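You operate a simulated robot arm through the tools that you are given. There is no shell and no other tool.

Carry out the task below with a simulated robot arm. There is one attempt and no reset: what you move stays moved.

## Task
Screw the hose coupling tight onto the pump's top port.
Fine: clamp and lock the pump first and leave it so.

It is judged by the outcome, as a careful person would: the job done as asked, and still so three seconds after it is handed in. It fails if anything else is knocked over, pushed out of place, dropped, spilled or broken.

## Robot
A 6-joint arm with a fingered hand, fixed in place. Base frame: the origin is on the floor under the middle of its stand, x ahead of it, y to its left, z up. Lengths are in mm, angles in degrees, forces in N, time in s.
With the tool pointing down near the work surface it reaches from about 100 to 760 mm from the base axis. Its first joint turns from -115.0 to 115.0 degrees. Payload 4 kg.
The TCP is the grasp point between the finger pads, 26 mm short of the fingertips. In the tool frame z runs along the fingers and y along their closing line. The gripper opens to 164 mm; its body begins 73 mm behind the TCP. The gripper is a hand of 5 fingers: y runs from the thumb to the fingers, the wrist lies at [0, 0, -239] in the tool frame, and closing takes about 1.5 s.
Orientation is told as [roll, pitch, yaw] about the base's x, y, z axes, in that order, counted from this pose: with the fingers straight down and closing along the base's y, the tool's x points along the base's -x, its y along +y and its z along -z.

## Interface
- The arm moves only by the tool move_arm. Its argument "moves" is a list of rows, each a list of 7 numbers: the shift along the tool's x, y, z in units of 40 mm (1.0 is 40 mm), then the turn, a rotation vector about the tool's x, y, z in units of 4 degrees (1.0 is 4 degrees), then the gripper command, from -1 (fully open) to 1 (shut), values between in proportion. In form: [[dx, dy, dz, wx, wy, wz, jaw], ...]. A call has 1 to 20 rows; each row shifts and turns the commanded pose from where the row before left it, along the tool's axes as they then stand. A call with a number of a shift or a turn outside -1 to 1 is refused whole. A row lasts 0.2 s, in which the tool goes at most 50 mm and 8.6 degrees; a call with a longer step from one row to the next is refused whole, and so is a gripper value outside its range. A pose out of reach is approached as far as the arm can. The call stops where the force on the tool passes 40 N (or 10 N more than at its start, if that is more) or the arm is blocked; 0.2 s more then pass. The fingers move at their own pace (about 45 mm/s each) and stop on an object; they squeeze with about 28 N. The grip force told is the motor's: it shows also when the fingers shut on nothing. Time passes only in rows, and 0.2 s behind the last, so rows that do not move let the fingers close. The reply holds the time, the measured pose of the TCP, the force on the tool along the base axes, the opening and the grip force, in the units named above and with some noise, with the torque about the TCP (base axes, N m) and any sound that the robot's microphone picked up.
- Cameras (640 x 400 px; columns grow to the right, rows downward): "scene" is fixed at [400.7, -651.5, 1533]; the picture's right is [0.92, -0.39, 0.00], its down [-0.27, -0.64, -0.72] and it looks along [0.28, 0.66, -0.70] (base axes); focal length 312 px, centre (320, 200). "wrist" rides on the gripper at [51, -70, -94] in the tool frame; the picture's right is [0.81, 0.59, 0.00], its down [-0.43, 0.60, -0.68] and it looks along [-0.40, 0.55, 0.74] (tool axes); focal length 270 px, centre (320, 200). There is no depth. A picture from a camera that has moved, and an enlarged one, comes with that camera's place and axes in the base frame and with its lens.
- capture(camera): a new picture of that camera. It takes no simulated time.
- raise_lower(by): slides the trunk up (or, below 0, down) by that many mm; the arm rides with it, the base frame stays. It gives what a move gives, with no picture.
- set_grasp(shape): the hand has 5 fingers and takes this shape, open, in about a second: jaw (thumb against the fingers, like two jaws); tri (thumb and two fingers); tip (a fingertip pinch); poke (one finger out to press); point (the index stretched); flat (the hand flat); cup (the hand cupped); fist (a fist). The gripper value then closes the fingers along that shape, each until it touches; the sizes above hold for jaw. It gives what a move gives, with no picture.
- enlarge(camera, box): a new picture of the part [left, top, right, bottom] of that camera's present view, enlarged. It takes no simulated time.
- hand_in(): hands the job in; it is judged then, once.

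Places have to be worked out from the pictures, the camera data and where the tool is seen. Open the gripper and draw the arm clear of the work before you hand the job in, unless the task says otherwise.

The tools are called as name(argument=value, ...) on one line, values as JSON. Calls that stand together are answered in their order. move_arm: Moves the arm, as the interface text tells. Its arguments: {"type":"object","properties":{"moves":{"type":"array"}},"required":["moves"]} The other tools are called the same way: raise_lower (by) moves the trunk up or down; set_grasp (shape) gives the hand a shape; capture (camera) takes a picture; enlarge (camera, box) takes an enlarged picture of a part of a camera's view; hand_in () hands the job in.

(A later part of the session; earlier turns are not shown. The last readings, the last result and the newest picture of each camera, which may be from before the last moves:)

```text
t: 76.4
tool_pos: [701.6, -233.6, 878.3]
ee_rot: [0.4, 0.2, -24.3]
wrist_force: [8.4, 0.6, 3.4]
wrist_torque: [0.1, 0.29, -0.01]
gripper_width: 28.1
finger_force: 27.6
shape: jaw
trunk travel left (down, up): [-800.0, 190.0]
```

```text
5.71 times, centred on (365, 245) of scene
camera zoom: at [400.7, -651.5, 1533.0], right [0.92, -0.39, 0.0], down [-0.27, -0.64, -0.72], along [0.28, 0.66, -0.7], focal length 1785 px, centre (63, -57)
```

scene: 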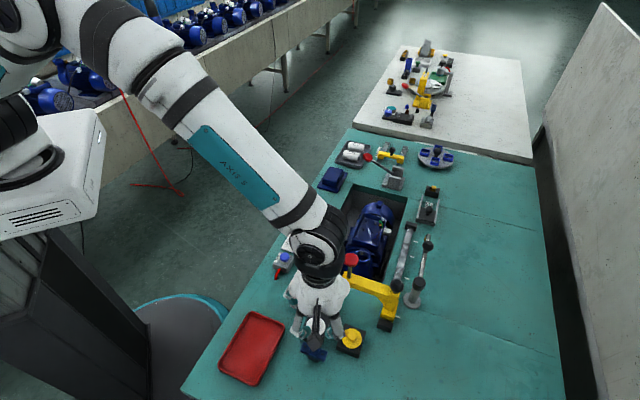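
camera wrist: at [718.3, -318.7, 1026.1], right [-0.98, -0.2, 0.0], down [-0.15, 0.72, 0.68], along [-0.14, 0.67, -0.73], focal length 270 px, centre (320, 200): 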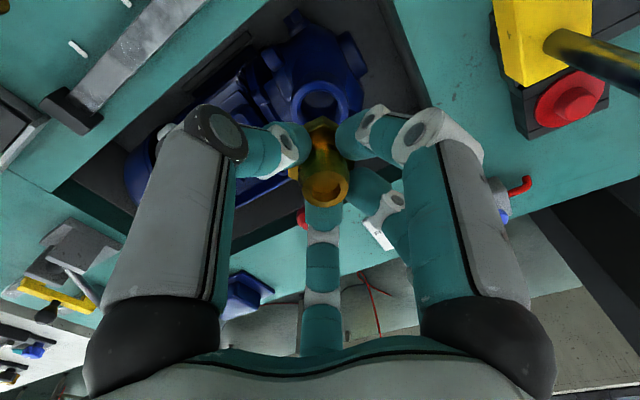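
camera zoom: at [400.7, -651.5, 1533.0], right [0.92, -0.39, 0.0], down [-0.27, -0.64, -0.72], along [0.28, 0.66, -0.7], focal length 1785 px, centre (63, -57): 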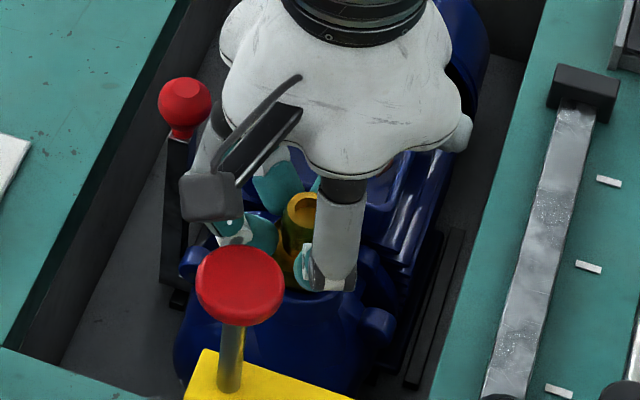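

Turning is still free with little vertical load. I'll look closer at the seat.

enlarge(camera="scene", box=[346, 228, 386, 268])

enlarge(camera="wrist", box=[280, 80, 360, 180])

```text
10.00 times, centred on (366, 248) of scene
camera zoom: at [400.7, -651.5, 1533.0], right [0.92, -0.39, 0.0], down [-0.27, -0.64, -0.72], along [0.28, 0.66, -0.7], focal length 3123 px, centre (-140, -280)
```

zoom: 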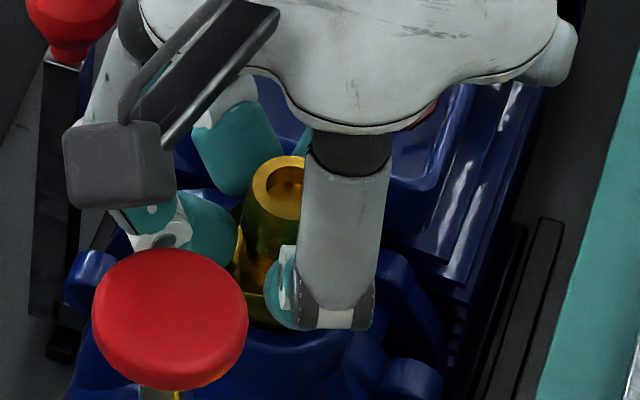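

```text
4.00 times, centred on (320, 130) of wrist
camera zoom: at [626.9, -275.1, 972.3], right [-0.5, 0.87, 0.01], down [0.64, 0.36, 0.68], along [0.59, 0.34, -0.73], focal length 1081 px, centre (320, 480)
```

zoom: 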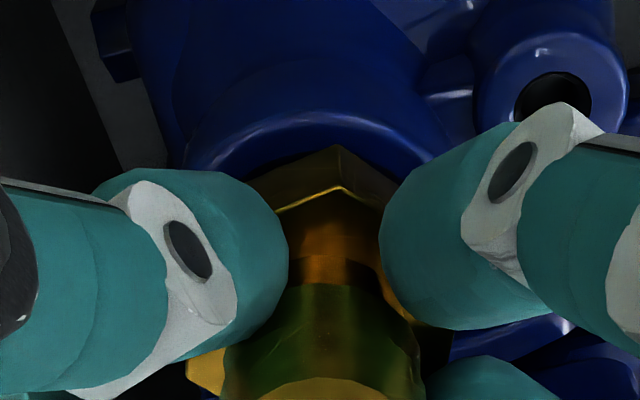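

I'll press down gently in 1.5 mm steps to find whether the coupling is seated or still sinking.

move_arm(moves=[[0, 0, 0.04, 0, 0, 0, 1], [0, 0, 0, 0, 0, 0, 1]])

move_arm(moves=[[0, 0, 0.04, 0, 0, 0, 1], [0, 0, 0, 0, 0, 0, 1]])

enlarge(camera="wrist", box=[240, 40, 400, 240])

```text
t: 77.0
tool_pos: [700.3, -232.6, 879.5]
ee_rot: [0.2, 0.1, -24.3]
wrist_force: [7.7, -2.6, 9.3]
wrist_torque: [0.05, 0.36, 0.02]
gripper_width: 28.0
finger_force: 28.0
shape: jaw
trunk travel left (down, up): [-800.0, 190.0]
```

```text
t: 77.6
tool_pos: [700.4, -233.6, 877.3]
ee_rot: [0.3, 0.1, -24.4]
wrist_force: [6.4, -4.3, 15.6]
wrist_torque: [-0.01, 0.43, 0.08]
gripper_width: 28.0
finger_force: 28.5
shape: jaw
trunk travel left (down, up): [-800.0, 190.0]
```

```text
2.00 times, centred on (320, 140) of wrist
camera zoom: at [625.9, -275.7, 970.5], right [-0.5, 0.87, 0.0], down [0.64, 0.36, 0.68], along [0.59, 0.34, -0.73], focal length 541 px, centre (320, 320)
```

zoom: 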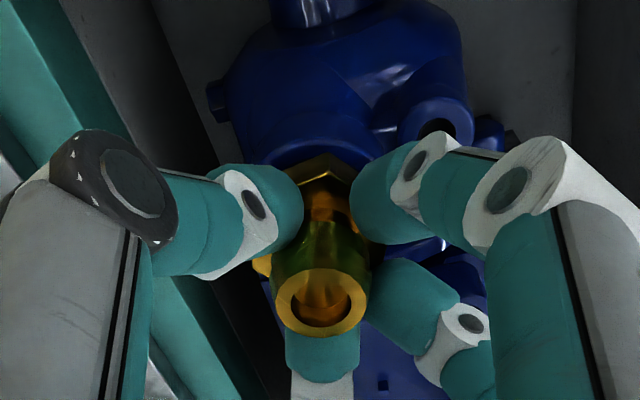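

Vertical resistance now builds (15 N), consistent with thread contact. I'll keep turning clockwise with this preload, another 48°.

move_arm(moves=[[0, 0, 0, 0, 0, 1, 1], [0, 0, 0, 0, 0, 1, 1], [0, 0, 0, 0, 0, 1, 1], [0, 0, 0, 0, 0, 1, 1], [0, 0, 0, 0, 0, 1, 1], [0, 0, 0, 0, 0, 1, 1], [0, 0, 0, 0, 0, 1, 1], [0, 0, 0, 0, 0, 1, 1], [0, 0, 0, 0, 0, 1, 1], [0, 0, 0, 0, 0, 1, 1], [0, 0, 0, 0, 0, 1, 1], [0, 0, 0, 0, 0, 1, 1], [0, 0, 0, 0, 0, 0, 1]])

enlarge(camera="wrist", box=[240, 40, 400, 240])

enlarge(camera="scene", box=[346, 228, 386, 268])

```text
t: 80.4
tool_pos: [699.7, -234.0, 877.2]
ee_rot: [0.2, 0.4, -72.3]
wrist_force: [11.2, -17.5, 18.8]
wrist_torque: [-0.11, 0.01, 0.03]
gripper_width: 28.2
finger_force: 27.9
shape: jaw
trunk travel left (down, up): [-800.0, 190.0]
```

```text
2.00 times, centred on (320, 140) of wrist
camera zoom: at [619.5, -207.1, 970.5], right [0.31, 0.95, 0.01], down [0.7, -0.24, 0.68], along [0.64, -0.21, -0.74], focal length 541 px, centre (320, 320)
```

zoom: 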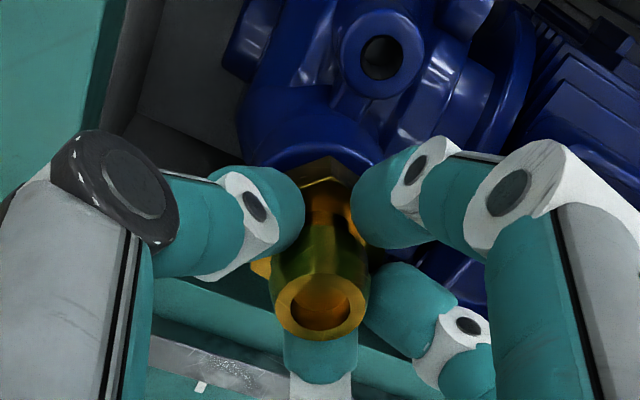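

```text
10.00 times, centred on (366, 248) of scene
camera zoom: at [400.7, -651.5, 1533.0], right [0.92, -0.39, 0.0], down [-0.27, -0.64, -0.72], along [0.28, 0.66, -0.7], focal length 3123 px, centre (-140, -280)
```

zoom: 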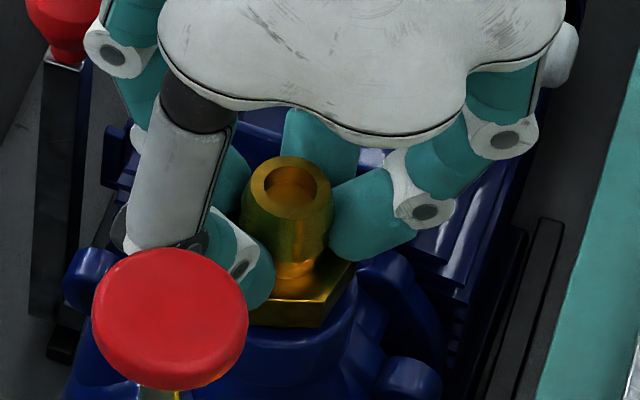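

The scene view shows the coupling seated on the port but leaning ~10° because the hand is a few mm off axis (side force ~20 N). I'll open the fingers so that it settles upright in the bore, then re-grip centred.

move_arm(moves=[[0, 0, 0, 0, 0, 0, 0.8], [0, 0, 0, 0, 0, 0, 0.6], [0, 0, 0, 0, 0, 0, 0.4], [0, 0, 0, 0, 0, 0, 0.35], [0, 0, 0, 0, 0, 0, 0.35]])

enlarge(camera="wrist", box=[220, 40, 420, 240])

enlarge(camera="scene", box=[346, 228, 386, 268])

```text
t: 81.6
tool_pos: [698.5, -231.3, 875.6]
ee_rot: [0.0, 0.3, -72.3]
wrist_force: [-0.1, 2.1, 7.2]
wrist_torque: [-0.09, 0.02, -0.02]
gripper_width: 52.8
finger_force: 0.0
shape: jaw
trunk travel left (down, up): [-800.0, 190.0]
```

```text
2.00 times, centred on (320, 140) of wrist
camera zoom: at [618.4, -204.1, 969.4], right [0.31, 0.95, 0.01], down [0.7, -0.23, 0.67], along [0.64, -0.21, -0.74], focal length 541 px, centre (320, 320)
```

zoom: 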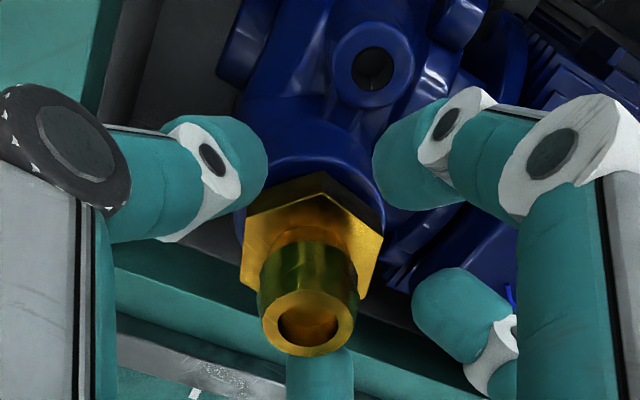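

```text
10.00 times, centred on (366, 248) of scene
camera zoom: at [400.7, -651.5, 1533.0], right [0.92, -0.39, 0.0], down [-0.27, -0.64, -0.72], along [0.28, 0.66, -0.7], focal length 3123 px, centre (-140, -280)
```

zoom: 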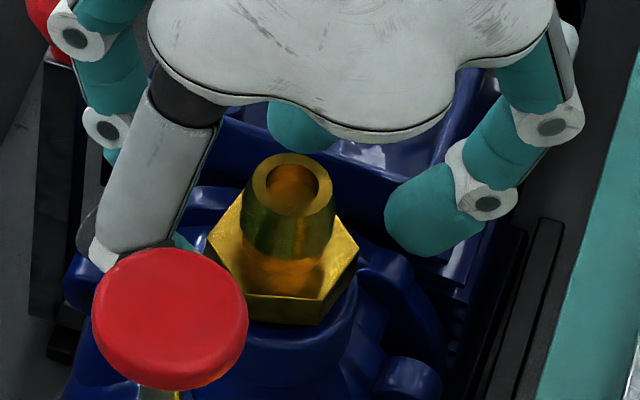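

The coupling now stands upright on the port, axis at about (703,-234.5), so the hand was ~6 mm off. I'll rise, rewind the yaw to about +48°, and re-centre.

move_arm(moves=[[0, 0, -0.3, 0, 0, 0, 0.35], [0, 0, -0.6, 0, 0, 0, 0.35], [0, 0, -0.6, 0, 0, -1, 0.35], [0, 0, 0, 0, 0, -1, 0.35], [0, 0, 0, 0, 0, -1, 0.35], [0, 0, 0, 0, 0, -1, 0.35], [0, 0, 0, 0, 0, -1, 0.35], [0, 0, 0, 0, 0, -1, 0.35], [0, 0, 0, 0, 0, -1, 0.35], [0, 0, 0, 0, 0, -1, 0.35], [0, 0, 0, 0, 0, -1, 0.35], [0, 0, 0, 0, 0, -1, 0.35], [0, 0, 0, 0, 0, -1, 0.35], [0, 0, 0, 0, 0, -1, 0.35], [0, 0, 0, 0, 0, -1, 0.35], [0, 0, 0, 0, 0, -1, 0.35], [0, 0, 0, 0, 0, -1, 0.35], [0, 0, 0, 0, 0, -1, 0.35], [0, 0, 0, 0, 0, -1, 0.35], [0, 0, 0, 0, 0, -1, 0.35]])

move_arm(moves=[[0, 0, 0, 0, 0, -1, 0.35], [0, 0, 0, 0, 0, -1, 0.35], [0, 0, 0, 0, 0, -1, 0.35], [0, 0, 0, 0, 0, -1, 0.35], [0, 0, 0, 0, 0, -1, 0.35], [0, 0, 0, 0, 0, -1, 0.35], [0, 0, 0, 0, 0, -1, 0.35], [0, 0, 0, 0, 0, -1, 0.35], [0, 0, 0, 0, 0, -1, 0.35], [0, 0, 0, 0, 0, -1, 0.35], [0, 0, 0, 0, 0, -1, 0.35], [0, 0, 0, 0, 0, -1, 0.35], [0, 0, 0, 0, 0, 0, 0.35]])

capture(camera="wrist")

enlarge(camera="wrist", box=[240, 60, 400, 220])

enlarge(camera="scene", box=[346, 228, 386, 268])

```text
t: 85.8
tool_pos: [700.1, -231.9, 936.3]
ee_rot: [0.4, 0.1, -0.1]
wrist_force: [0.6, -0.3, -0.3]
wrist_torque: [-0.01, 0.01, 0.01]
gripper_width: 53.2
finger_force: 0.0
shape: jaw
trunk travel left (down, up): [-800.0, 190.0]
```

```text
t: 88.6
tool_pos: [700.1, -232.4, 935.3]
ee_rot: [0.2, -0.2, 47.8]
wrist_force: [0.0, -1.5, -0.3]
wrist_torque: [-0.03, -0.01, -0.02]
gripper_width: 53.0
finger_force: 0.0
shape: jaw
trunk travel left (down, up): [-800.0, 190.0]
```

```text
taken
camera wrist: at [718.5, -316.9, 1028.6], right [-0.98, -0.2, 0.0], down [-0.15, 0.72, 0.68], along [-0.14, 0.67, -0.73], focal length 270 px, centre (320, 200)
```

wrist: 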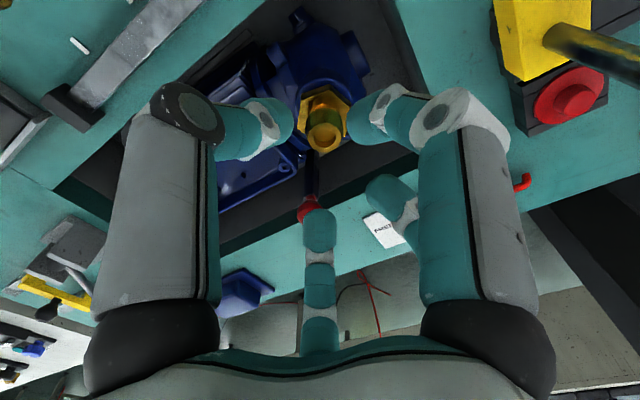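

```text
2.50 times, centred on (320, 140) of wrist
camera zoom: at [718.5, -316.9, 1028.6], right [-0.98, -0.2, 0.0], down [-0.15, 0.72, 0.68], along [-0.14, 0.67, -0.73], focal length 676 px, centre (320, 350)
```

zoom: 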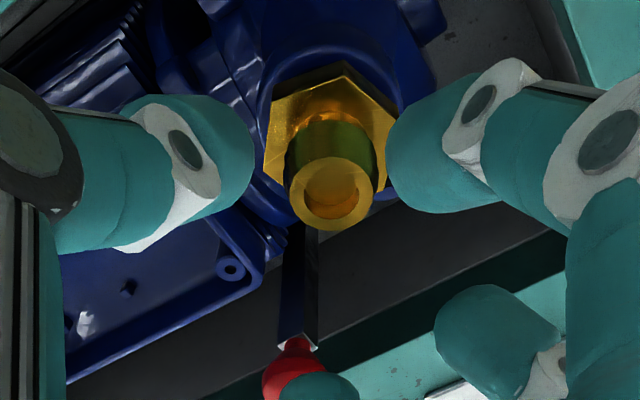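

```text
10.00 times, centred on (366, 248) of scene
camera zoom: at [400.7, -651.5, 1533.0], right [0.92, -0.39, 0.0], down [-0.27, -0.64, -0.72], along [0.28, 0.66, -0.7], focal length 3123 px, centre (-140, -280)
```

zoom: 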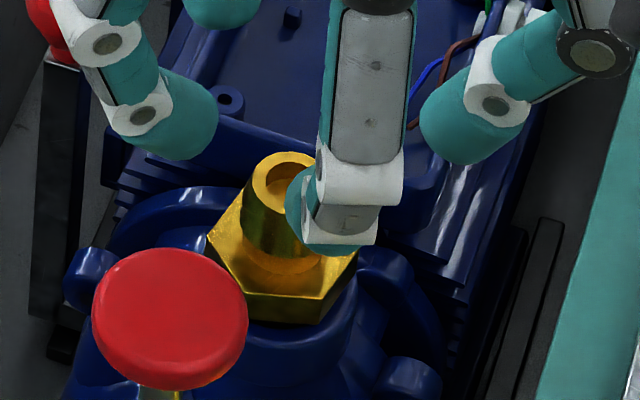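

All three views now agree: coupling axis at (698.5,-234), mouth at z≈877.5, standing upright. I'll zoom right in on the hex/rim joint to see whether the hex stands proud of the rim.

enlarge(camera="scene", box=[350, 244, 382, 268])

enlarge(camera="wrist", box=[290, 70, 360, 150])

```text
16.00 times, centred on (366, 256) of scene
camera zoom: at [400.7, -651.5, 1533.0], right [0.92, -0.39, 0.0], down [-0.27, -0.64, -0.72], along [0.28, 0.66, -0.7], focal length 4997 px, centre (-416, -696)
```

zoom: 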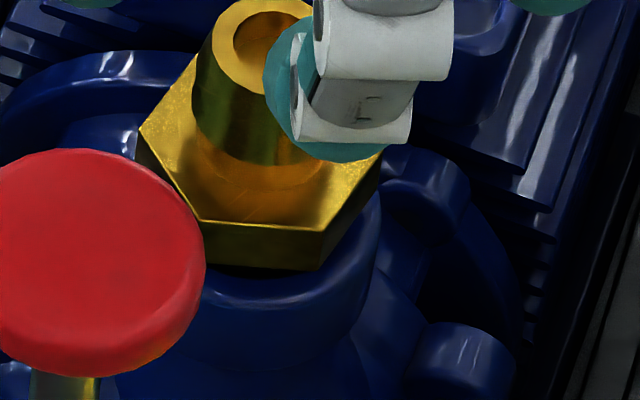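

```text
5.00 times, centred on (325, 110) of wrist
camera zoom: at [718.5, -316.9, 1028.6], right [-0.98, -0.2, 0.0], down [-0.15, 0.72, 0.68], along [-0.14, 0.67, -0.73], focal length 1351 px, centre (295, 650)
```

zoom: 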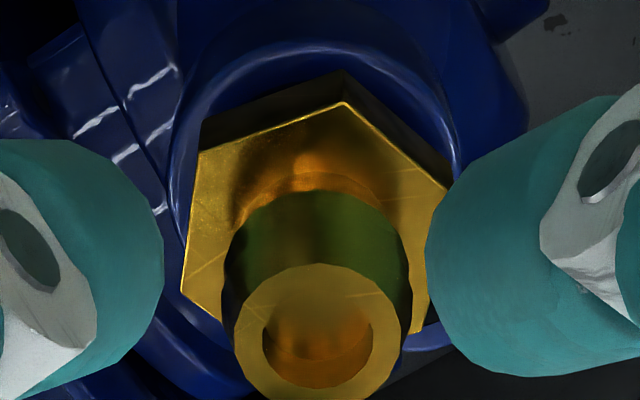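

The hex stands perhaps 3 mm proud of the rim, so the thread still has to be run down. I'll centre the hand (≈2 mm shift) and lower it over the coupling.

move_arm(moves=[[0.05, 0.03, 0.4, 0, 0, 0, 0.35], [0, 0, 0.5, 0, 0, 0, 0.35], [0, 0, 0.48, 0, 0, 0, 0.35], [0, 0, 0, 0, 0, 0, 0.35]])

enlarge(camera="wrist", box=[240, 80, 400, 240])

enlarge(camera="scene", box=[346, 228, 386, 268])

```text
t: 89.6
tool_pos: [699.0, -231.7, 880.7]
ee_rot: [0.3, -0.1, 47.8]
wrist_force: [-0.4, -0.9, -0.2]
wrist_torque: [-0.02, 0.0, 0.01]
gripper_width: 53.1
finger_force: 0.0
shape: jaw
trunk travel left (down, up): [-800.0, 190.0]
```

```text
2.50 times, centred on (320, 160) of wrist
camera zoom: at [716.5, -317.4, 973.3], right [-0.98, -0.2, 0.0], down [-0.15, 0.72, 0.68], along [-0.14, 0.67, -0.73], focal length 676 px, centre (320, 300)
```

zoom: 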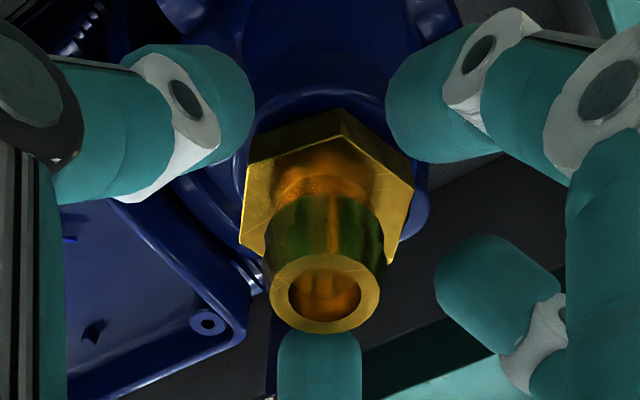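

```text
10.00 times, centred on (366, 248) of scene
camera zoom: at [400.7, -651.5, 1533.0], right [0.92, -0.39, 0.0], down [-0.27, -0.64, -0.72], along [0.28, 0.66, -0.7], focal length 3123 px, centre (-140, -280)
```

zoom: 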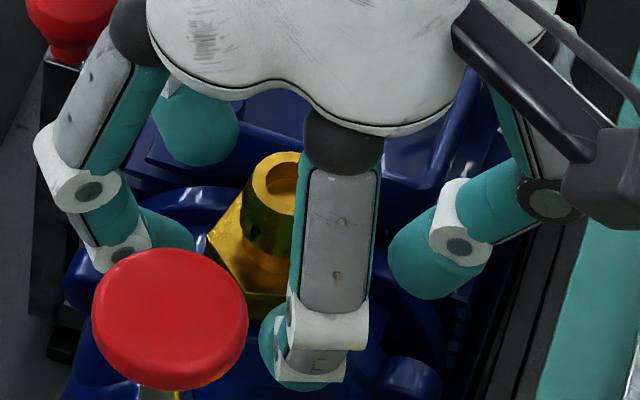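

Well centred (within ~1.5 mm). I'll lower 11 mm so that the fingers embrace the hex and tube, then close.

move_arm(moves=[[0, 0, 0.15, 0, 0, 0, 0.35], [0, 0, 0.13, 0, 0, 0, 0.35], [0, 0, 0, 0, 0, 0, 0.5], [0, 0, 0, 0, 0, 0, 0.6], [0, 0, 0, 0, 0, 0, 0.8], [0, 0, 0, 0, 0, 0, 1], [0, 0, 0, 0, 0, 0, 1], [0, 0, 0, 0, 0, 0, 1]])

enlarge(camera="wrist", box=[240, 80, 400, 240])

enlarge(camera="scene", box=[346, 228, 386, 268])

```text
t: 91.4
tool_pos: [698.1, -233.7, 869.0]
ee_rot: [0.3, -0.1, 47.6]
wrist_force: [0.1, -0.9, -0.5]
wrist_torque: [-0.04, -0.05, 0.05]
gripper_width: 32.4
finger_force: 27.6
shape: jaw
trunk travel left (down, up): [-800.0, 190.0]
```

```text
2.50 times, centred on (320, 160) of wrist
camera zoom: at [716.4, -317.4, 962.1], right [-0.98, -0.2, 0.0], down [-0.15, 0.72, 0.68], along [-0.14, 0.67, -0.73], focal length 676 px, centre (320, 300)
```

zoom: 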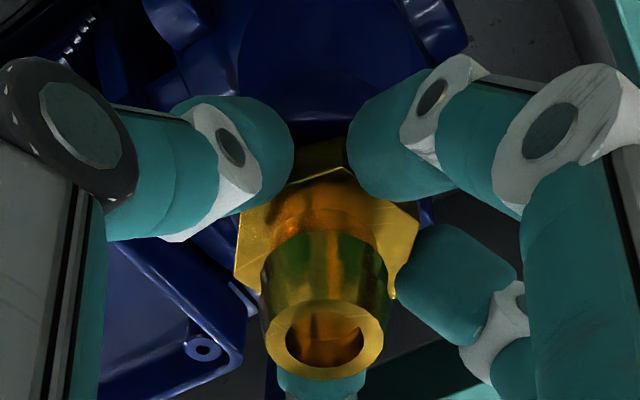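

```text
10.00 times, centred on (366, 248) of scene
camera zoom: at [400.7, -651.5, 1533.0], right [0.92, -0.39, 0.0], down [-0.27, -0.64, -0.72], along [0.28, 0.66, -0.7], focal length 3123 px, centre (-140, -280)
```

zoom: 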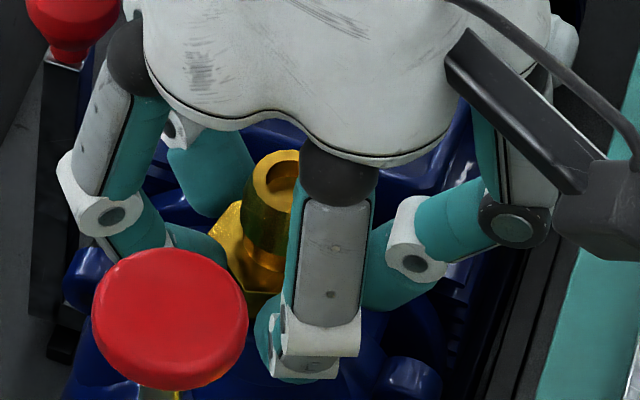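

Balanced grip on the hex (no side force). Now a clockwise stroke: first 60° with a slight downward preload.

move_arm(moves=[[0, 0, 0.03, 0, 0, 1, 1], [0, 0, 0, 0, 0, 1, 1], [0, 0, 0, 0, 0, 1, 1], [0, 0, 0, 0, 0, 1, 1], [0, 0, 0, 0, 0, 1, 1], [0, 0, 0, 0, 0, 1, 1], [0, 0, 0, 0, 0, 1, 1], [0, 0, 0, 0, 0, 1, 1], [0, 0, 0, 0, 0, 1, 1], [0, 0, 0, 0, 0, 1, 1], [0, 0, 0, 0, 0, 1, 1], [0, 0, 0, 0, 0, 1, 1], [0, 0, 0, 0, 0, 1, 1], [0, 0, 0, 0, 0, 1, 1], [0, 0, 0, 0, 0, 1, 1], [0, 0, 0, 0, 0, 0, 1]])

enlarge(camera="wrist", box=[240, 80, 400, 240])

enlarge(camera="scene", box=[346, 228, 386, 268])

```text
t: 94.3
tool_pos: [702.8, -238.6, 869.0]
ee_rot: [-0.1, -0.3, -3.8]
wrist_force: [19.1, -18.1, -7.9]
wrist_torque: [3.0, 3.01, 3.97]
gripper_width: 32.1
finger_force: 27.1
shape: jaw
trunk travel left (down, up): [-800.0, 190.0]
stopped in row 14: the force on the tool passed its limit at 48 N (the readings are from after the stop); the commanded pose is now the measured one
```

```text
2.50 times, centred on (320, 160) of wrist
camera zoom: at [648.4, -303.7, 962.1], right [-0.77, 0.64, -0.01], down [0.47, 0.57, 0.68], along [0.44, 0.52, -0.73], focal length 676 px, centre (320, 300)
```

zoom: 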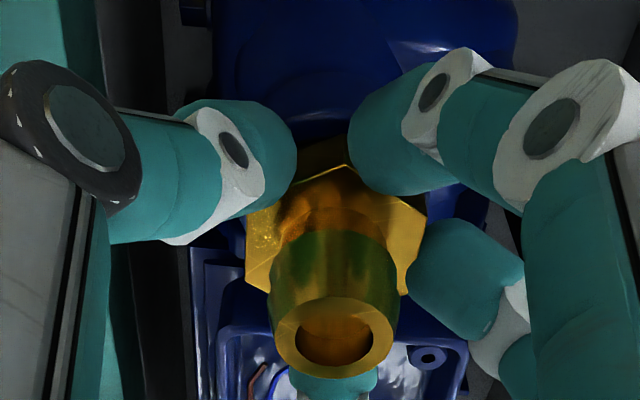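

```text
10.00 times, centred on (366, 248) of scene
camera zoom: at [400.7, -651.5, 1533.0], right [0.92, -0.39, 0.0], down [-0.27, -0.64, -0.72], along [0.28, 0.66, -0.7], focal length 3123 px, centre (-140, -280)
```

zoom: 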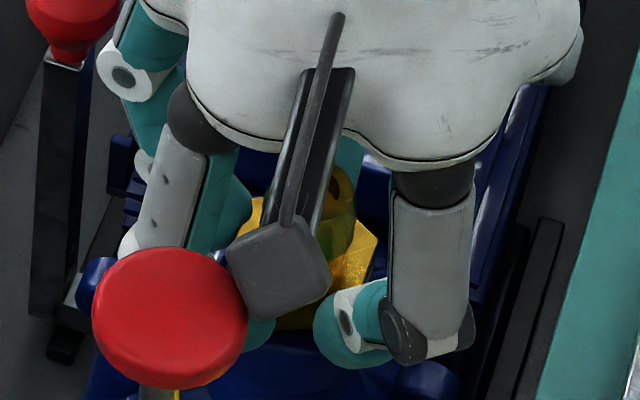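

The torque spike (4 N·m) came from the wrist camera housing reaching the red plunger knob (camera at (648,-304,962), knob at (619,-307,963)) — not from the thread. I'll back the rotation off at once to relieve it.

move_arm(moves=[[0, 0, 0, 0, 0, -1, 1], [0.06, 0.06, 0, 0, 0, -1, 1], [0.05, 0.05, 0, 0, 0, -0.5, 1], [0, 0, 0, 0, 0, 0, 1]])

capture(camera="scene")

enlarge(camera="scene", box=[330, 220, 410, 320])

```text
t: 95.3
tool_pos: [698.2, -231.0, 870.2]
ee_rot: [0.0, -0.4, 5.8]
wrist_force: [6.3, -8.7, -9.7]
wrist_torque: [-0.14, -0.11, -0.01]
gripper_width: 32.1
finger_force: 27.8
shape: jaw
trunk travel left (down, up): [-800.0, 190.0]
```

```text
taken
```

scene: 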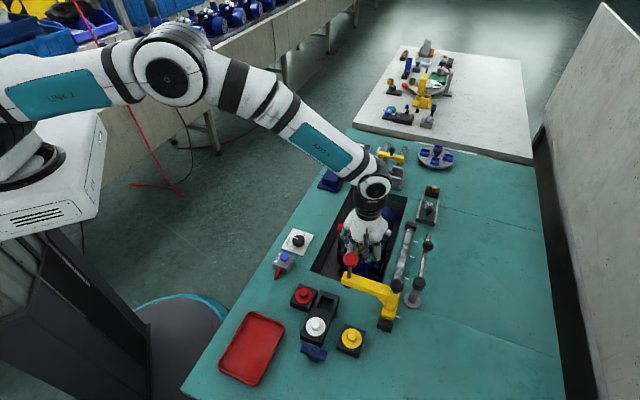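

```text
4.00 times, centred on (370, 270) of scene
camera zoom: at [400.7, -651.5, 1533.0], right [0.92, -0.39, 0.0], down [-0.27, -0.64, -0.72], along [0.28, 0.66, -0.7], focal length 1249 px, centre (120, -80)
```

zoom: 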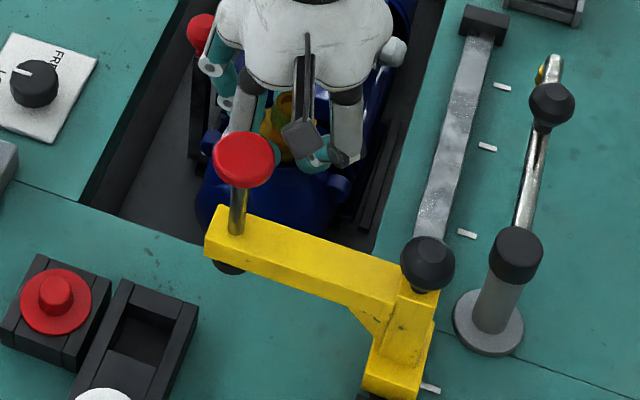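

Nothing moved: yellow arm, plunger, lever and LOCK knob are all where they were, and the side load is mostly gone. The slight downward pull suggests the thread has begun to bite. I'll open, lift above the knob height, and test how far the yaw can unwind in the negative direction for a clear stroke.

move_arm(moves=[[0, 0, 0, 0, 0, 0, 0.7], [0, 0, 0, 0, 0, 0, 0.35], [0, 0, 0, 0, 0, 0, 0.35], [0, 0, 0, 0, 0, 0, 0.35], [0, 0, -0.5, 0, 0, 0, 0.35], [0, 0, -0.9, 0, 0, 0, 0.35], [0, 0, 0, 0, 0, 0, 0.35]])

enlarge(camera="scene", box=[346, 228, 386, 268])

enlarge(camera="wrist", box=[240, 60, 400, 220])

```text
t: 96.9
tool_pos: [694.5, -230.7, 928.5]
ee_rot: [-0.1, -0.3, 5.6]
wrist_force: [-0.4, -0.2, -0.4]
wrist_torque: [0.04, 0.01, 0.0]
gripper_width: 52.7
finger_force: 0.0
shape: jaw
trunk travel left (down, up): [-800.0, 190.0]
```

```text
10.00 times, centred on (366, 248) of scene
camera zoom: at [400.7, -651.5, 1533.0], right [0.92, -0.39, 0.0], down [-0.27, -0.64, -0.72], along [0.28, 0.66, -0.7], focal length 3123 px, centre (-140, -280)
```

zoom: 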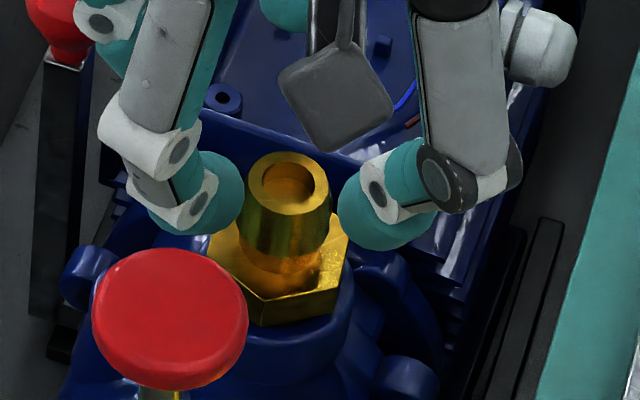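

```text
2.50 times, centred on (320, 140) of wrist
camera zoom: at [652.6, -304.6, 1020.7], right [-0.86, 0.5, 0.0], down [0.37, 0.64, 0.68], along [0.34, 0.58, -0.73], focal length 676 px, centre (320, 350)
```

zoom: 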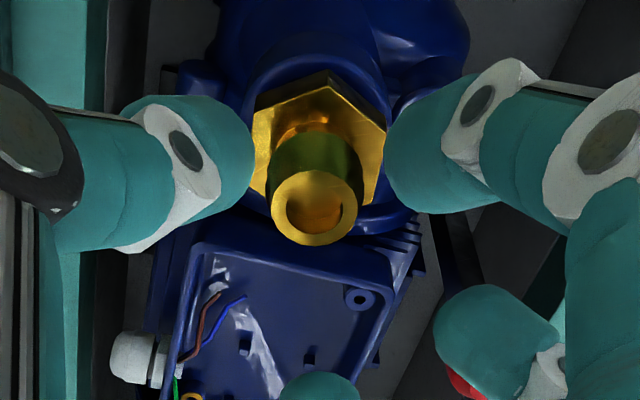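

The coupling stands well on the port. At this height the camera clears the knob, so I'll unwind the yaw towards −150° to learn the available range.

move_arm(moves=[[0, 0, 0, 0, 0, 1, 0.35], [0, 0, 0, 0, 0, 1, 0.35], [0, 0, 0, 0, 0, 1, 0.35], [0, 0, 0, 0, 0, 1, 0.35], [0, 0, 0, 0, 0, 1, 0.35], [0, 0, 0, 0, 0, 1, 0.35], [0, 0, 0, 0, 0, 1, 0.35], [0, 0, 0, 0, 0, 1, 0.35], [0, 0, 0, 0, 0, 1, 0.35], [0, 0, 0, 0, 0, 1, 0.35], [0, 0, 0, 0, 0, 1, 0.35], [0, 0, 0, 0, 0, 1, 0.35], [0, 0, 0, 0, 0, 1, 0.35], [0, 0, 0, 0, 0, 1, 0.35], [0, 0, 0, 0, 0, 1, 0.35], [0, 0, 0, 0, 0, 1, 0.35], [0, 0, 0, 0, 0, 1, 0.35], [0, 0, 0, 0, 0, 1, 0.35], [0, 0, 0, 0, 0, 1, 0.35], [0, 0, 0, 0, 0, 1, 0.35]])

move_arm(moves=[[0, 0, 0, 0, 0, 1, 0.35], [0, 0, 0, 0, 0, 1, 0.35], [0, 0, 0, 0, 0, 1, 0.35], [0, 0, 0, 0, 0, 1, 0.35], [0, 0, 0, 0, 0, 1, 0.35], [0, 0, 0, 0, 0, 1, 0.35], [0, 0, 0, 0, 0, 1, 0.35], [0, 0, 0, 0, 0, 1, 0.35], [0, 0, 0, 0, 0, 1, 0.35], [0, 0, 0, 0, 0, 1, 0.35], [0, 0, 0, 0, 0, 1, 0.35], [0, 0, 0, 0, 0, 1, 0.35], [0, 0, 0, 0, 0, 1, 0.35], [0, 0, 0, 0, 0, 1, 0.35], [0, 0, 0, 0, 0, 1, 0.35], [0, 0, 0, 0, 0, 1, 0.35], [0, 0, 0, 0, 0, 1, 0.35], [0, 0, 0, 0, 0, 0, 0.35]])

```text
t: 101.1
tool_pos: [694.9, -231.4, 928.2]
ee_rot: [0.3, -0.1, -74.3]
wrist_force: [0.2, -0.3, 0.3]
wrist_torque: [0.02, -0.01, 0.04]
gripper_width: 53.1
finger_force: 0.1
shape: jaw
trunk travel left (down, up): [-800.0, 190.0]
```

```text
t: 104.9
tool_pos: [694.8, -231.1, 927.7]
ee_rot: [0.2, 0.2, -142.3]
wrist_force: [-0.5, -0.4, 0.2]
wrist_torque: [0.04, 0.0, 0.01]
gripper_width: 53.3
finger_force: 0.1
shape: jaw
trunk travel left (down, up): [-800.0, 190.0]
```

−142° is reachable. Probing further to find the limit.

move_arm(moves=[[0, 0, 0, 0, 0, 1, 0.35], [0, 0, 0, 0, 0, 1, 0.35], [0, 0, 0, 0, 0, 1, 0.35], [0, 0, 0, 0, 0, 1, 0.35], [0, 0, 0, 0, 0, 1, 0.35], [0, 0, 0, 0, 0, 1, 0.35], [0, 0, 0, 0, 0, 1, 0.35], [0, 0, 0, 0, 0, 1, 0.35], [0, 0, 0, 0, 0, 1, 0.35], [0, 0, 0, 0, 0, 1, 0.35], [0, 0, 0, 0, 0, 1, 0.35], [0, 0, 0, 0, 0, 1, 0.35], [0, 0, 0, 0, 0, 1, 0.35], [0, 0, 0, 0, 0, 1, 0.35], [0, 0, 0, 0, 0, 1, 0.35], [0, 0, 0, 0, 0, 1, 0.35], [0, 0, 0, 0, 0, 1, 0.35], [0, 0, 0, 0, 0, 1, 0.35], [0, 0, 0, 0, 0, 0, 0.35]])

capture(camera="wrist")

enlarge(camera="scene", box=[330, 200, 410, 280])

```text
t: 108.9
tool_pos: [694.7, -230.7, 927.9]
ee_rot: [-0.2, 0.3, 145.8]
wrist_force: [-0.5, 0.7, 0.2]
wrist_torque: [0.0, 0.0, 0.02]
gripper_width: 53.2
finger_force: 0.0
shape: jaw
trunk travel left (down, up): [-800.0, 190.0]
```

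```text
taken
camera wrist: at [776.6, -201.7, 1021.3], right [0.34, -0.94, 0.0], down [-0.7, -0.25, 0.67], along [-0.63, -0.23, -0.74], focal length 270 px, centre (320, 200)
```

wrist: 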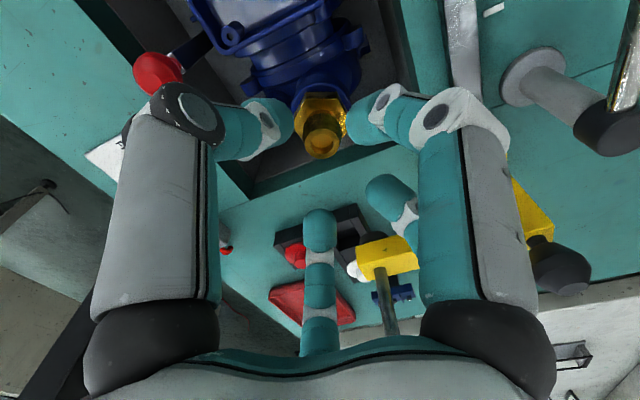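

```text
5.00 times, centred on (370, 240) of scene
camera zoom: at [400.7, -651.5, 1533.0], right [0.92, -0.39, 0.0], down [-0.27, -0.64, -0.72], along [0.28, 0.66, -0.7], focal length 1562 px, centre (70, 0)
```

zoom: 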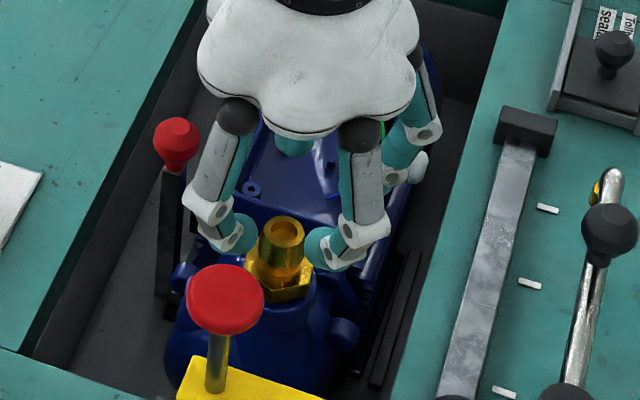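

The wrist can unwind to at least −214°, so a stroke from −38° to −214° (176°) avoids the knob entirely. I'll zoom to refine the coupling's axis from this opposite viewpoint.

enlarge(camera="wrist", box=[270, 70, 370, 170])

enlarge(camera="scene", box=[350, 238, 382, 262])

```text
4.00 times, centred on (320, 120) of wrist
camera zoom: at [776.6, -201.7, 1021.3], right [0.34, -0.94, 0.0], down [-0.7, -0.25, 0.67], along [-0.63, -0.23, -0.74], focal length 1081 px, centre (320, 520)
```

zoom: 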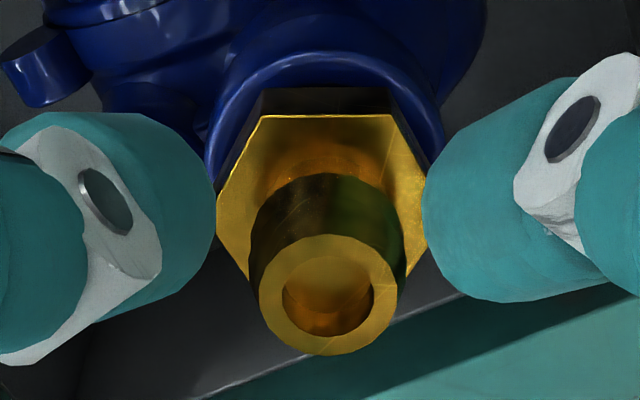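

```text
16.00 times, centred on (366, 250) of scene
camera zoom: at [400.7, -651.5, 1533.0], right [0.92, -0.39, 0.0], down [-0.27, -0.64, -0.72], along [0.28, 0.66, -0.7], focal length 4997 px, centre (-416, -600)
```

zoom: 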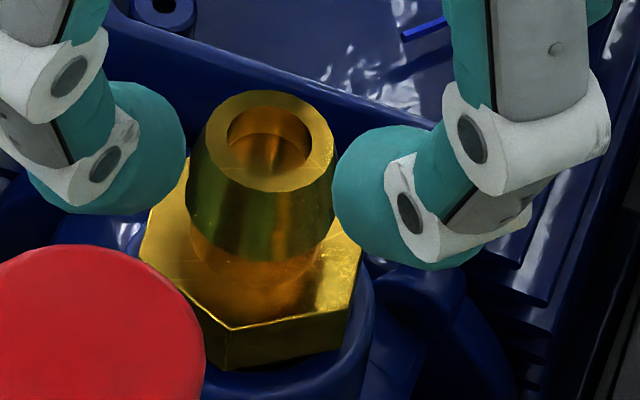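

The coupling is upright with its axis near (697,-232.5). I'll rewind to −38° yaw at this height and shift 2 mm onto its axis.

move_arm(moves=[[0, 0, 0, 0, 0, -1, 0.35], [0, 0, 0, 0, 0, -1, 0.35], [0, 0, 0, 0, 0, -1, 0.35], [0, 0, 0, 0, 0, -1, 0.35], [0, 0, 0, 0, 0, -1, 0.35], [0, 0, 0, 0, 0, -1, 0.35], [0, 0, 0, 0, 0, -1, 0.35], [0, 0, 0, 0, 0, -1, 0.35], [0, 0, 0, 0, 0, -1, 0.35], [0, 0, 0, 0, 0, -1, 0.35], [0, 0, 0, 0, 0, -1, 0.35], [0, 0, 0, 0, 0, -1, 0.35], [0, 0, 0, 0, 0, -1, 0.35], [0, 0, 0, 0, 0, -1, 0.35], [0, 0, 0, 0, 0, -1, 0.35], [0, 0, 0, 0, 0, -1, 0.35], [0, 0, 0, 0, 0, -1, 0.35], [0, 0, 0, 0, 0, -1, 0.35], [0, 0, 0, 0, 0, -1, 0.35], [0, 0, 0, 0, 0, -1, 0.35]])

move_arm(moves=[[0, 0, 0, 0, 0, -1, 0.35], [0, 0, 0, 0, 0, -1, 0.35], [0, 0, 0, 0, 0, -1, 0.35], [0, 0, 0, 0, 0, -1, 0.35], [0, 0, 0, 0, 0, -1, 0.35], [0, 0, 0, 0, 0, -1, 0.35], [0, 0, 0, 0, 0, -1, 0.35], [0, 0, 0, 0, 0, -1, 0.35], [0, 0, 0, 0, 0, -1, 0.35], [0, 0, 0, 0, 0, -1, 0.35], [0, 0, 0, 0, 0, -1, 0.35], [0, 0, 0, 0, 0, -1, 0.35], [0, 0, 0, 0, 0, -1, 0.35], [0, 0, 0, 0, 0, -1, 0.35], [0, 0, 0, 0, 0, -1, 0.35], [0, 0, 0, 0, 0, -1, 0.35], [0, 0, 0, 0, 0, -1, 0.35], [0, 0, 0, 0, 0, -1, 0.35], [0, 0, 0, 0, 0, -1, 0.35], [0, 0, 0, 0, 0, -1, 0.35]])

move_arm(moves=[[0, 0, 0, 0, 0, -1, 0.35], [0, 0, 0, 0, 0, -1, 0.35], [0, 0, 0, 0, 0, -1, 0.35], [0, 0, 0, 0, 0, -1, 0.35], [0, 0, 0.3, 0, 0, 0, 0.35], [0, 0, 0.3, 0, 0, 0, 0.35], [0, 0, 0, 0, 0, 0, 0.35]])

enlarge(camera="wrist", box=[260, 80, 380, 200])

```text
t: 113.1
tool_pos: [695.5, -230.1, 927.4]
ee_rot: [0.3, 0.2, -134.2]
wrist_force: [0.2, -0.1, 0.1]
wrist_torque: [-0.02, -0.02, 0.03]
gripper_width: 52.9
finger_force: 0.0
shape: jaw
trunk travel left (down, up): [-800.0, 190.0]
```

```text
t: 117.3
tool_pos: [696.8, -232.7, 926.2]
ee_rot: [0.1, -0.2, -54.2]
wrist_force: [0.0, -0.5, 0.1]
wrist_torque: [-0.05, 0.04, 0.01]
gripper_width: 53.2
finger_force: 0.1
shape: jaw
trunk travel left (down, up): [-800.0, 190.0]
```

```text
t: 118.9
tool_pos: [694.8, -231.0, 903.9]
ee_rot: [0.2, -0.3, -38.3]
wrist_force: [-0.8, -0.4, 0.8]
wrist_torque: [-0.02, -0.01, 0.01]
gripper_width: 53.0
finger_force: 0.1
shape: jaw
trunk travel left (down, up): [-800.0, 190.0]
```

```text
3.33 times, centred on (320, 140) of wrist
camera zoom: at [613.8, -253.5, 996.2], right [-0.27, 0.96, 0.0], down [0.7, 0.2, 0.68], along [0.66, 0.18, -0.73], focal length 901 px, centre (320, 400)
```

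zoom: 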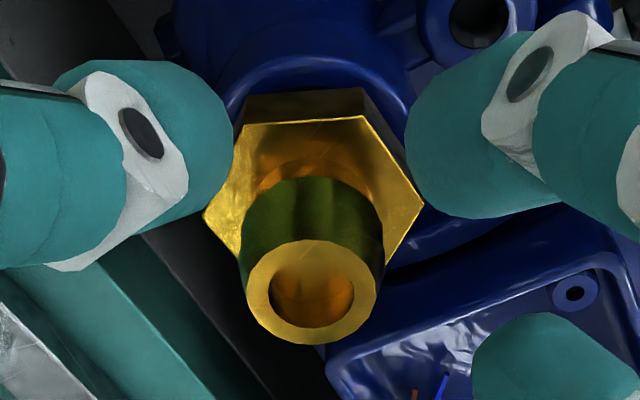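

Nearly on axis (1.3 mm correction). I'll descend to z≈867 and close on the hex.

move_arm(moves=[[-0.026, -0.019, 0.4, 0, 0, 0, 0.35], [0, 0, 0.3, 0, 0, 0, 0.35], [0, 0, 0.22, 0, 0, 0, 0.35], [0, 0, 0, 0, 0, 0, 0.5], [0, 0, 0, 0, 0, 0, 0.7], [0, 0, 0, 0, 0, 0, 1], [0, 0, 0, 0, 0, 0, 1], [0, 0, 0, 0, 0, 0, 1]])

enlarge(camera="wrist", box=[240, 80, 400, 240])

enlarge(camera="scene", box=[346, 228, 386, 268])

```text
t: 120.7
tool_pos: [696.7, -232.4, 867.1]
ee_rot: [0.3, -0.3, -38.4]
wrist_force: [-0.2, -1.4, -0.4]
wrist_torque: [-0.03, -0.01, -0.02]
gripper_width: 33.1
finger_force: 28.2
shape: jaw
trunk travel left (down, up): [-800.0, 190.0]
```

```text
2.50 times, centred on (320, 160) of wrist
camera zoom: at [614.2, -255.2, 959.3], right [-0.27, 0.96, 0.0], down [0.7, 0.2, 0.68], along [0.66, 0.18, -0.73], focal length 676 px, centre (320, 300)
```

zoom: 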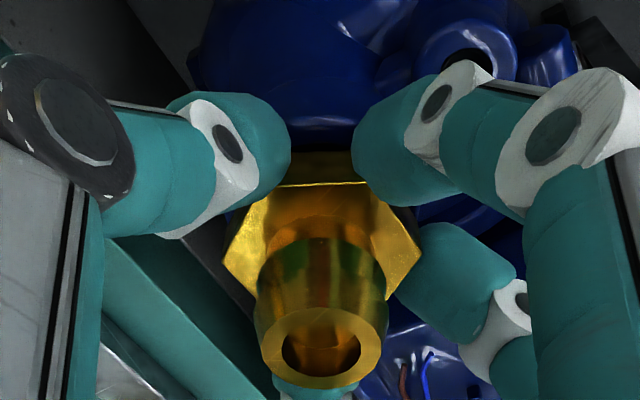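

```text
10.00 times, centred on (366, 248) of scene
camera zoom: at [400.7, -651.5, 1533.0], right [0.92, -0.39, 0.0], down [-0.27, -0.64, -0.72], along [0.28, 0.66, -0.7], focal length 3123 px, centre (-140, -280)
```

zoom: 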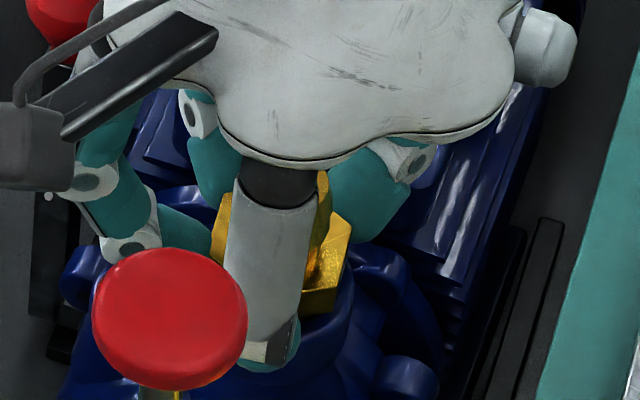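

Good, centred grip with negligible side force. Clockwise stroke: 72° first, checking torque and height.

move_arm(moves=[[0, 0, 0.02, 0, 0, 1, 1], [0, 0, 0, 0, 0, 1, 1], [0, 0, 0, 0, 0, 1, 1], [0, 0, 0, 0, 0, 1, 1], [0, 0, 0, 0, 0, 1, 1], [0, 0, 0, 0, 0, 1, 1], [0, 0, 0, 0, 0, 1, 1], [0, 0, 0, 0, 0, 1, 1], [0, 0, 0, 0, 0, 1, 1], [0, 0, 0, 0, 0, 1, 1], [0, 0, 0, 0, 0, 1, 1], [0, 0, 0, 0, 0, 1, 1], [0, 0, 0, 0, 0, 1, 1], [0, 0, 0, 0, 0, 1, 1], [0, 0, 0, 0, 0, 1, 1], [0, 0, 0, 0, 0, 1, 1], [0, 0, 0, 0, 0, 1, 1], [0, 0, 0, 0, 0, 1, 1], [0, 0, 0, 0, 0, 0, 1]])

enlarge(camera="wrist", box=[240, 80, 400, 240])

enlarge(camera="scene", box=[346, 228, 386, 268])

```text
t: 124.7
tool_pos: [696.5, -233.2, 865.5]
ee_rot: [0.3, 0.1, -110.4]
wrist_force: [-1.2, 1.2, -0.6]
wrist_torque: [0.01, 0.07, 0.03]
gripper_width: 33.0
finger_force: 28.5
shape: jaw
trunk travel left (down, up): [-800.0, 190.0]
```

```text
2.50 times, centred on (320, 160) of wrist
camera zoom: at [648.9, -160.5, 958.4], right [0.83, 0.55, 0.0], down [0.4, -0.61, 0.68], along [0.38, -0.56, -0.73], focal length 676 px, centre (320, 300)
```

zoom: 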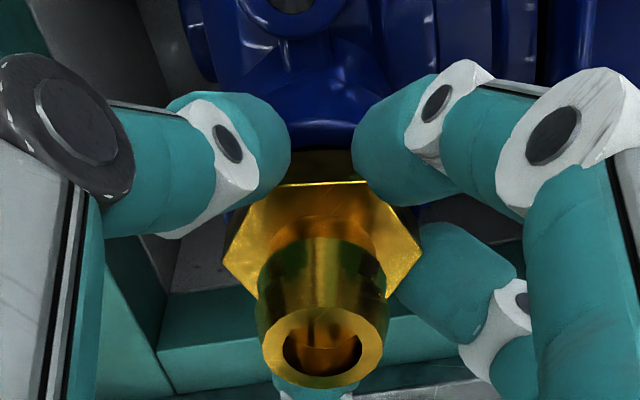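

```text
10.00 times, centred on (366, 248) of scene
camera zoom: at [400.7, -651.5, 1533.0], right [0.92, -0.39, 0.0], down [-0.27, -0.64, -0.72], along [0.28, 0.66, -0.7], focal length 3123 px, centre (-140, -280)
```

zoom: 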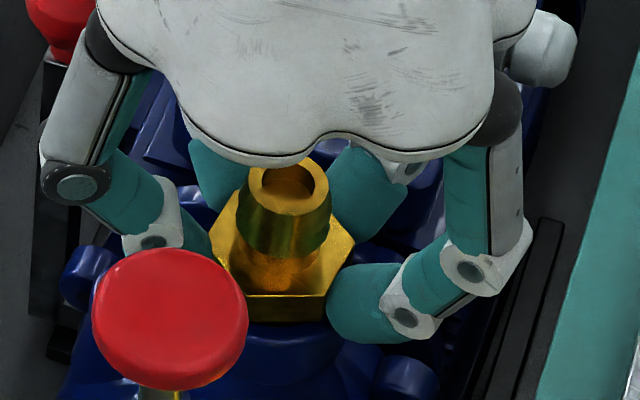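

Turning freely and centred. Continue the stroke to about −190°.

move_arm(moves=[[0, 0, 0, 0, 0, 1, 1], [0, 0, 0, 0, 0, 1, 1], [0, 0, 0, 0, 0, 1, 1], [0, 0, 0, 0, 0, 1, 1], [0, 0, 0, 0, 0, 1, 1], [0, 0, 0, 0, 0, 1, 1], [0, 0, 0, 0, 0, 1, 1], [0, 0, 0, 0, 0, 1, 1], [0, 0, 0, 0, 0, 1, 1], [0, 0, 0, 0, 0, 1, 1], [0, 0, 0, 0, 0, 1, 1], [0, 0, 0, 0, 0, 1, 1], [0, 0, 0, 0, 0, 1, 1], [0, 0, 0, 0, 0, 1, 1], [0, 0, 0, 0, 0, 1, 1], [0, 0, 0, 0, 0, 1, 1], [0, 0, 0, 0, 0, 1, 1], [0, 0, 0, 0, 0, 1, 1], [0, 0, 0, 0, 0, 1, 1], [0, 0, 0, 0, 0, 1, 1]])

move_arm(moves=[[0, 0, 0, 0, 0, 1, 1], [0, 0, 0, 0, 0, 1, 1], [0, 0, 0, 0, 0, 1, 1], [0, 0, 0, 0, 0, 1, 1], [0, 0, 0, 0, 0, 1, 1], [0, 0, 0, 0, 0, 1, 1], [0, 0, 0, 0, 0, 0, 1]])

enlarge(camera="wrist", box=[240, 80, 400, 240])

enlarge(camera="scene", box=[346, 228, 386, 268])

```text
t: 128.9
tool_pos: [696.1, -233.4, 864.5]
ee_rot: [-0.1, 0.4, 169.7]
wrist_force: [-3.5, 3.7, -7.2]
wrist_torque: [0.12, 0.13, 0.0]
gripper_width: 33.3
finger_force: 27.7
shape: jaw
trunk travel left (down, up): [-800.0, 190.0]
```

```text
t: 130.5
tool_pos: [695.8, -232.7, 865.4]
ee_rot: [-0.1, 0.3, 145.7]
wrist_force: [-3.0, 3.6, -9.0]
wrist_torque: [0.09, 0.13, -0.02]
gripper_width: 33.0
finger_force: 27.4
shape: jaw
trunk travel left (down, up): [-800.0, 190.0]
```

```text
2.50 times, centred on (320, 160) of wrist
camera zoom: at [777.6, -202.7, 958.7], right [0.34, -0.94, 0.0], down [-0.7, -0.25, 0.67], along [-0.63, -0.23, -0.74], focal length 676 px, centre (320, 300)
```

zoom: 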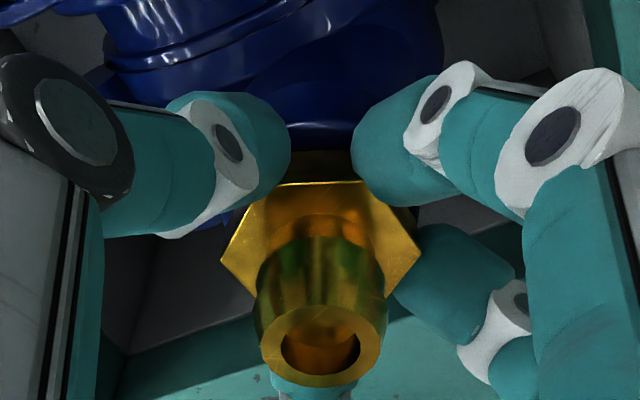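

```text
10.00 times, centred on (366, 248) of scene
camera zoom: at [400.7, -651.5, 1533.0], right [0.92, -0.39, 0.0], down [-0.27, -0.64, -0.72], along [0.28, 0.66, -0.7], focal length 3123 px, centre (-140, -280)
```

zoom: 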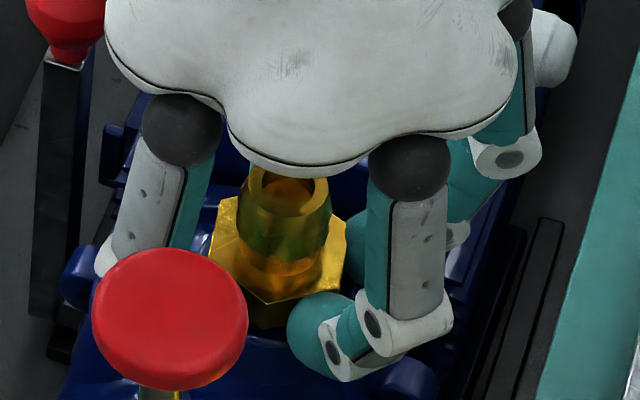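

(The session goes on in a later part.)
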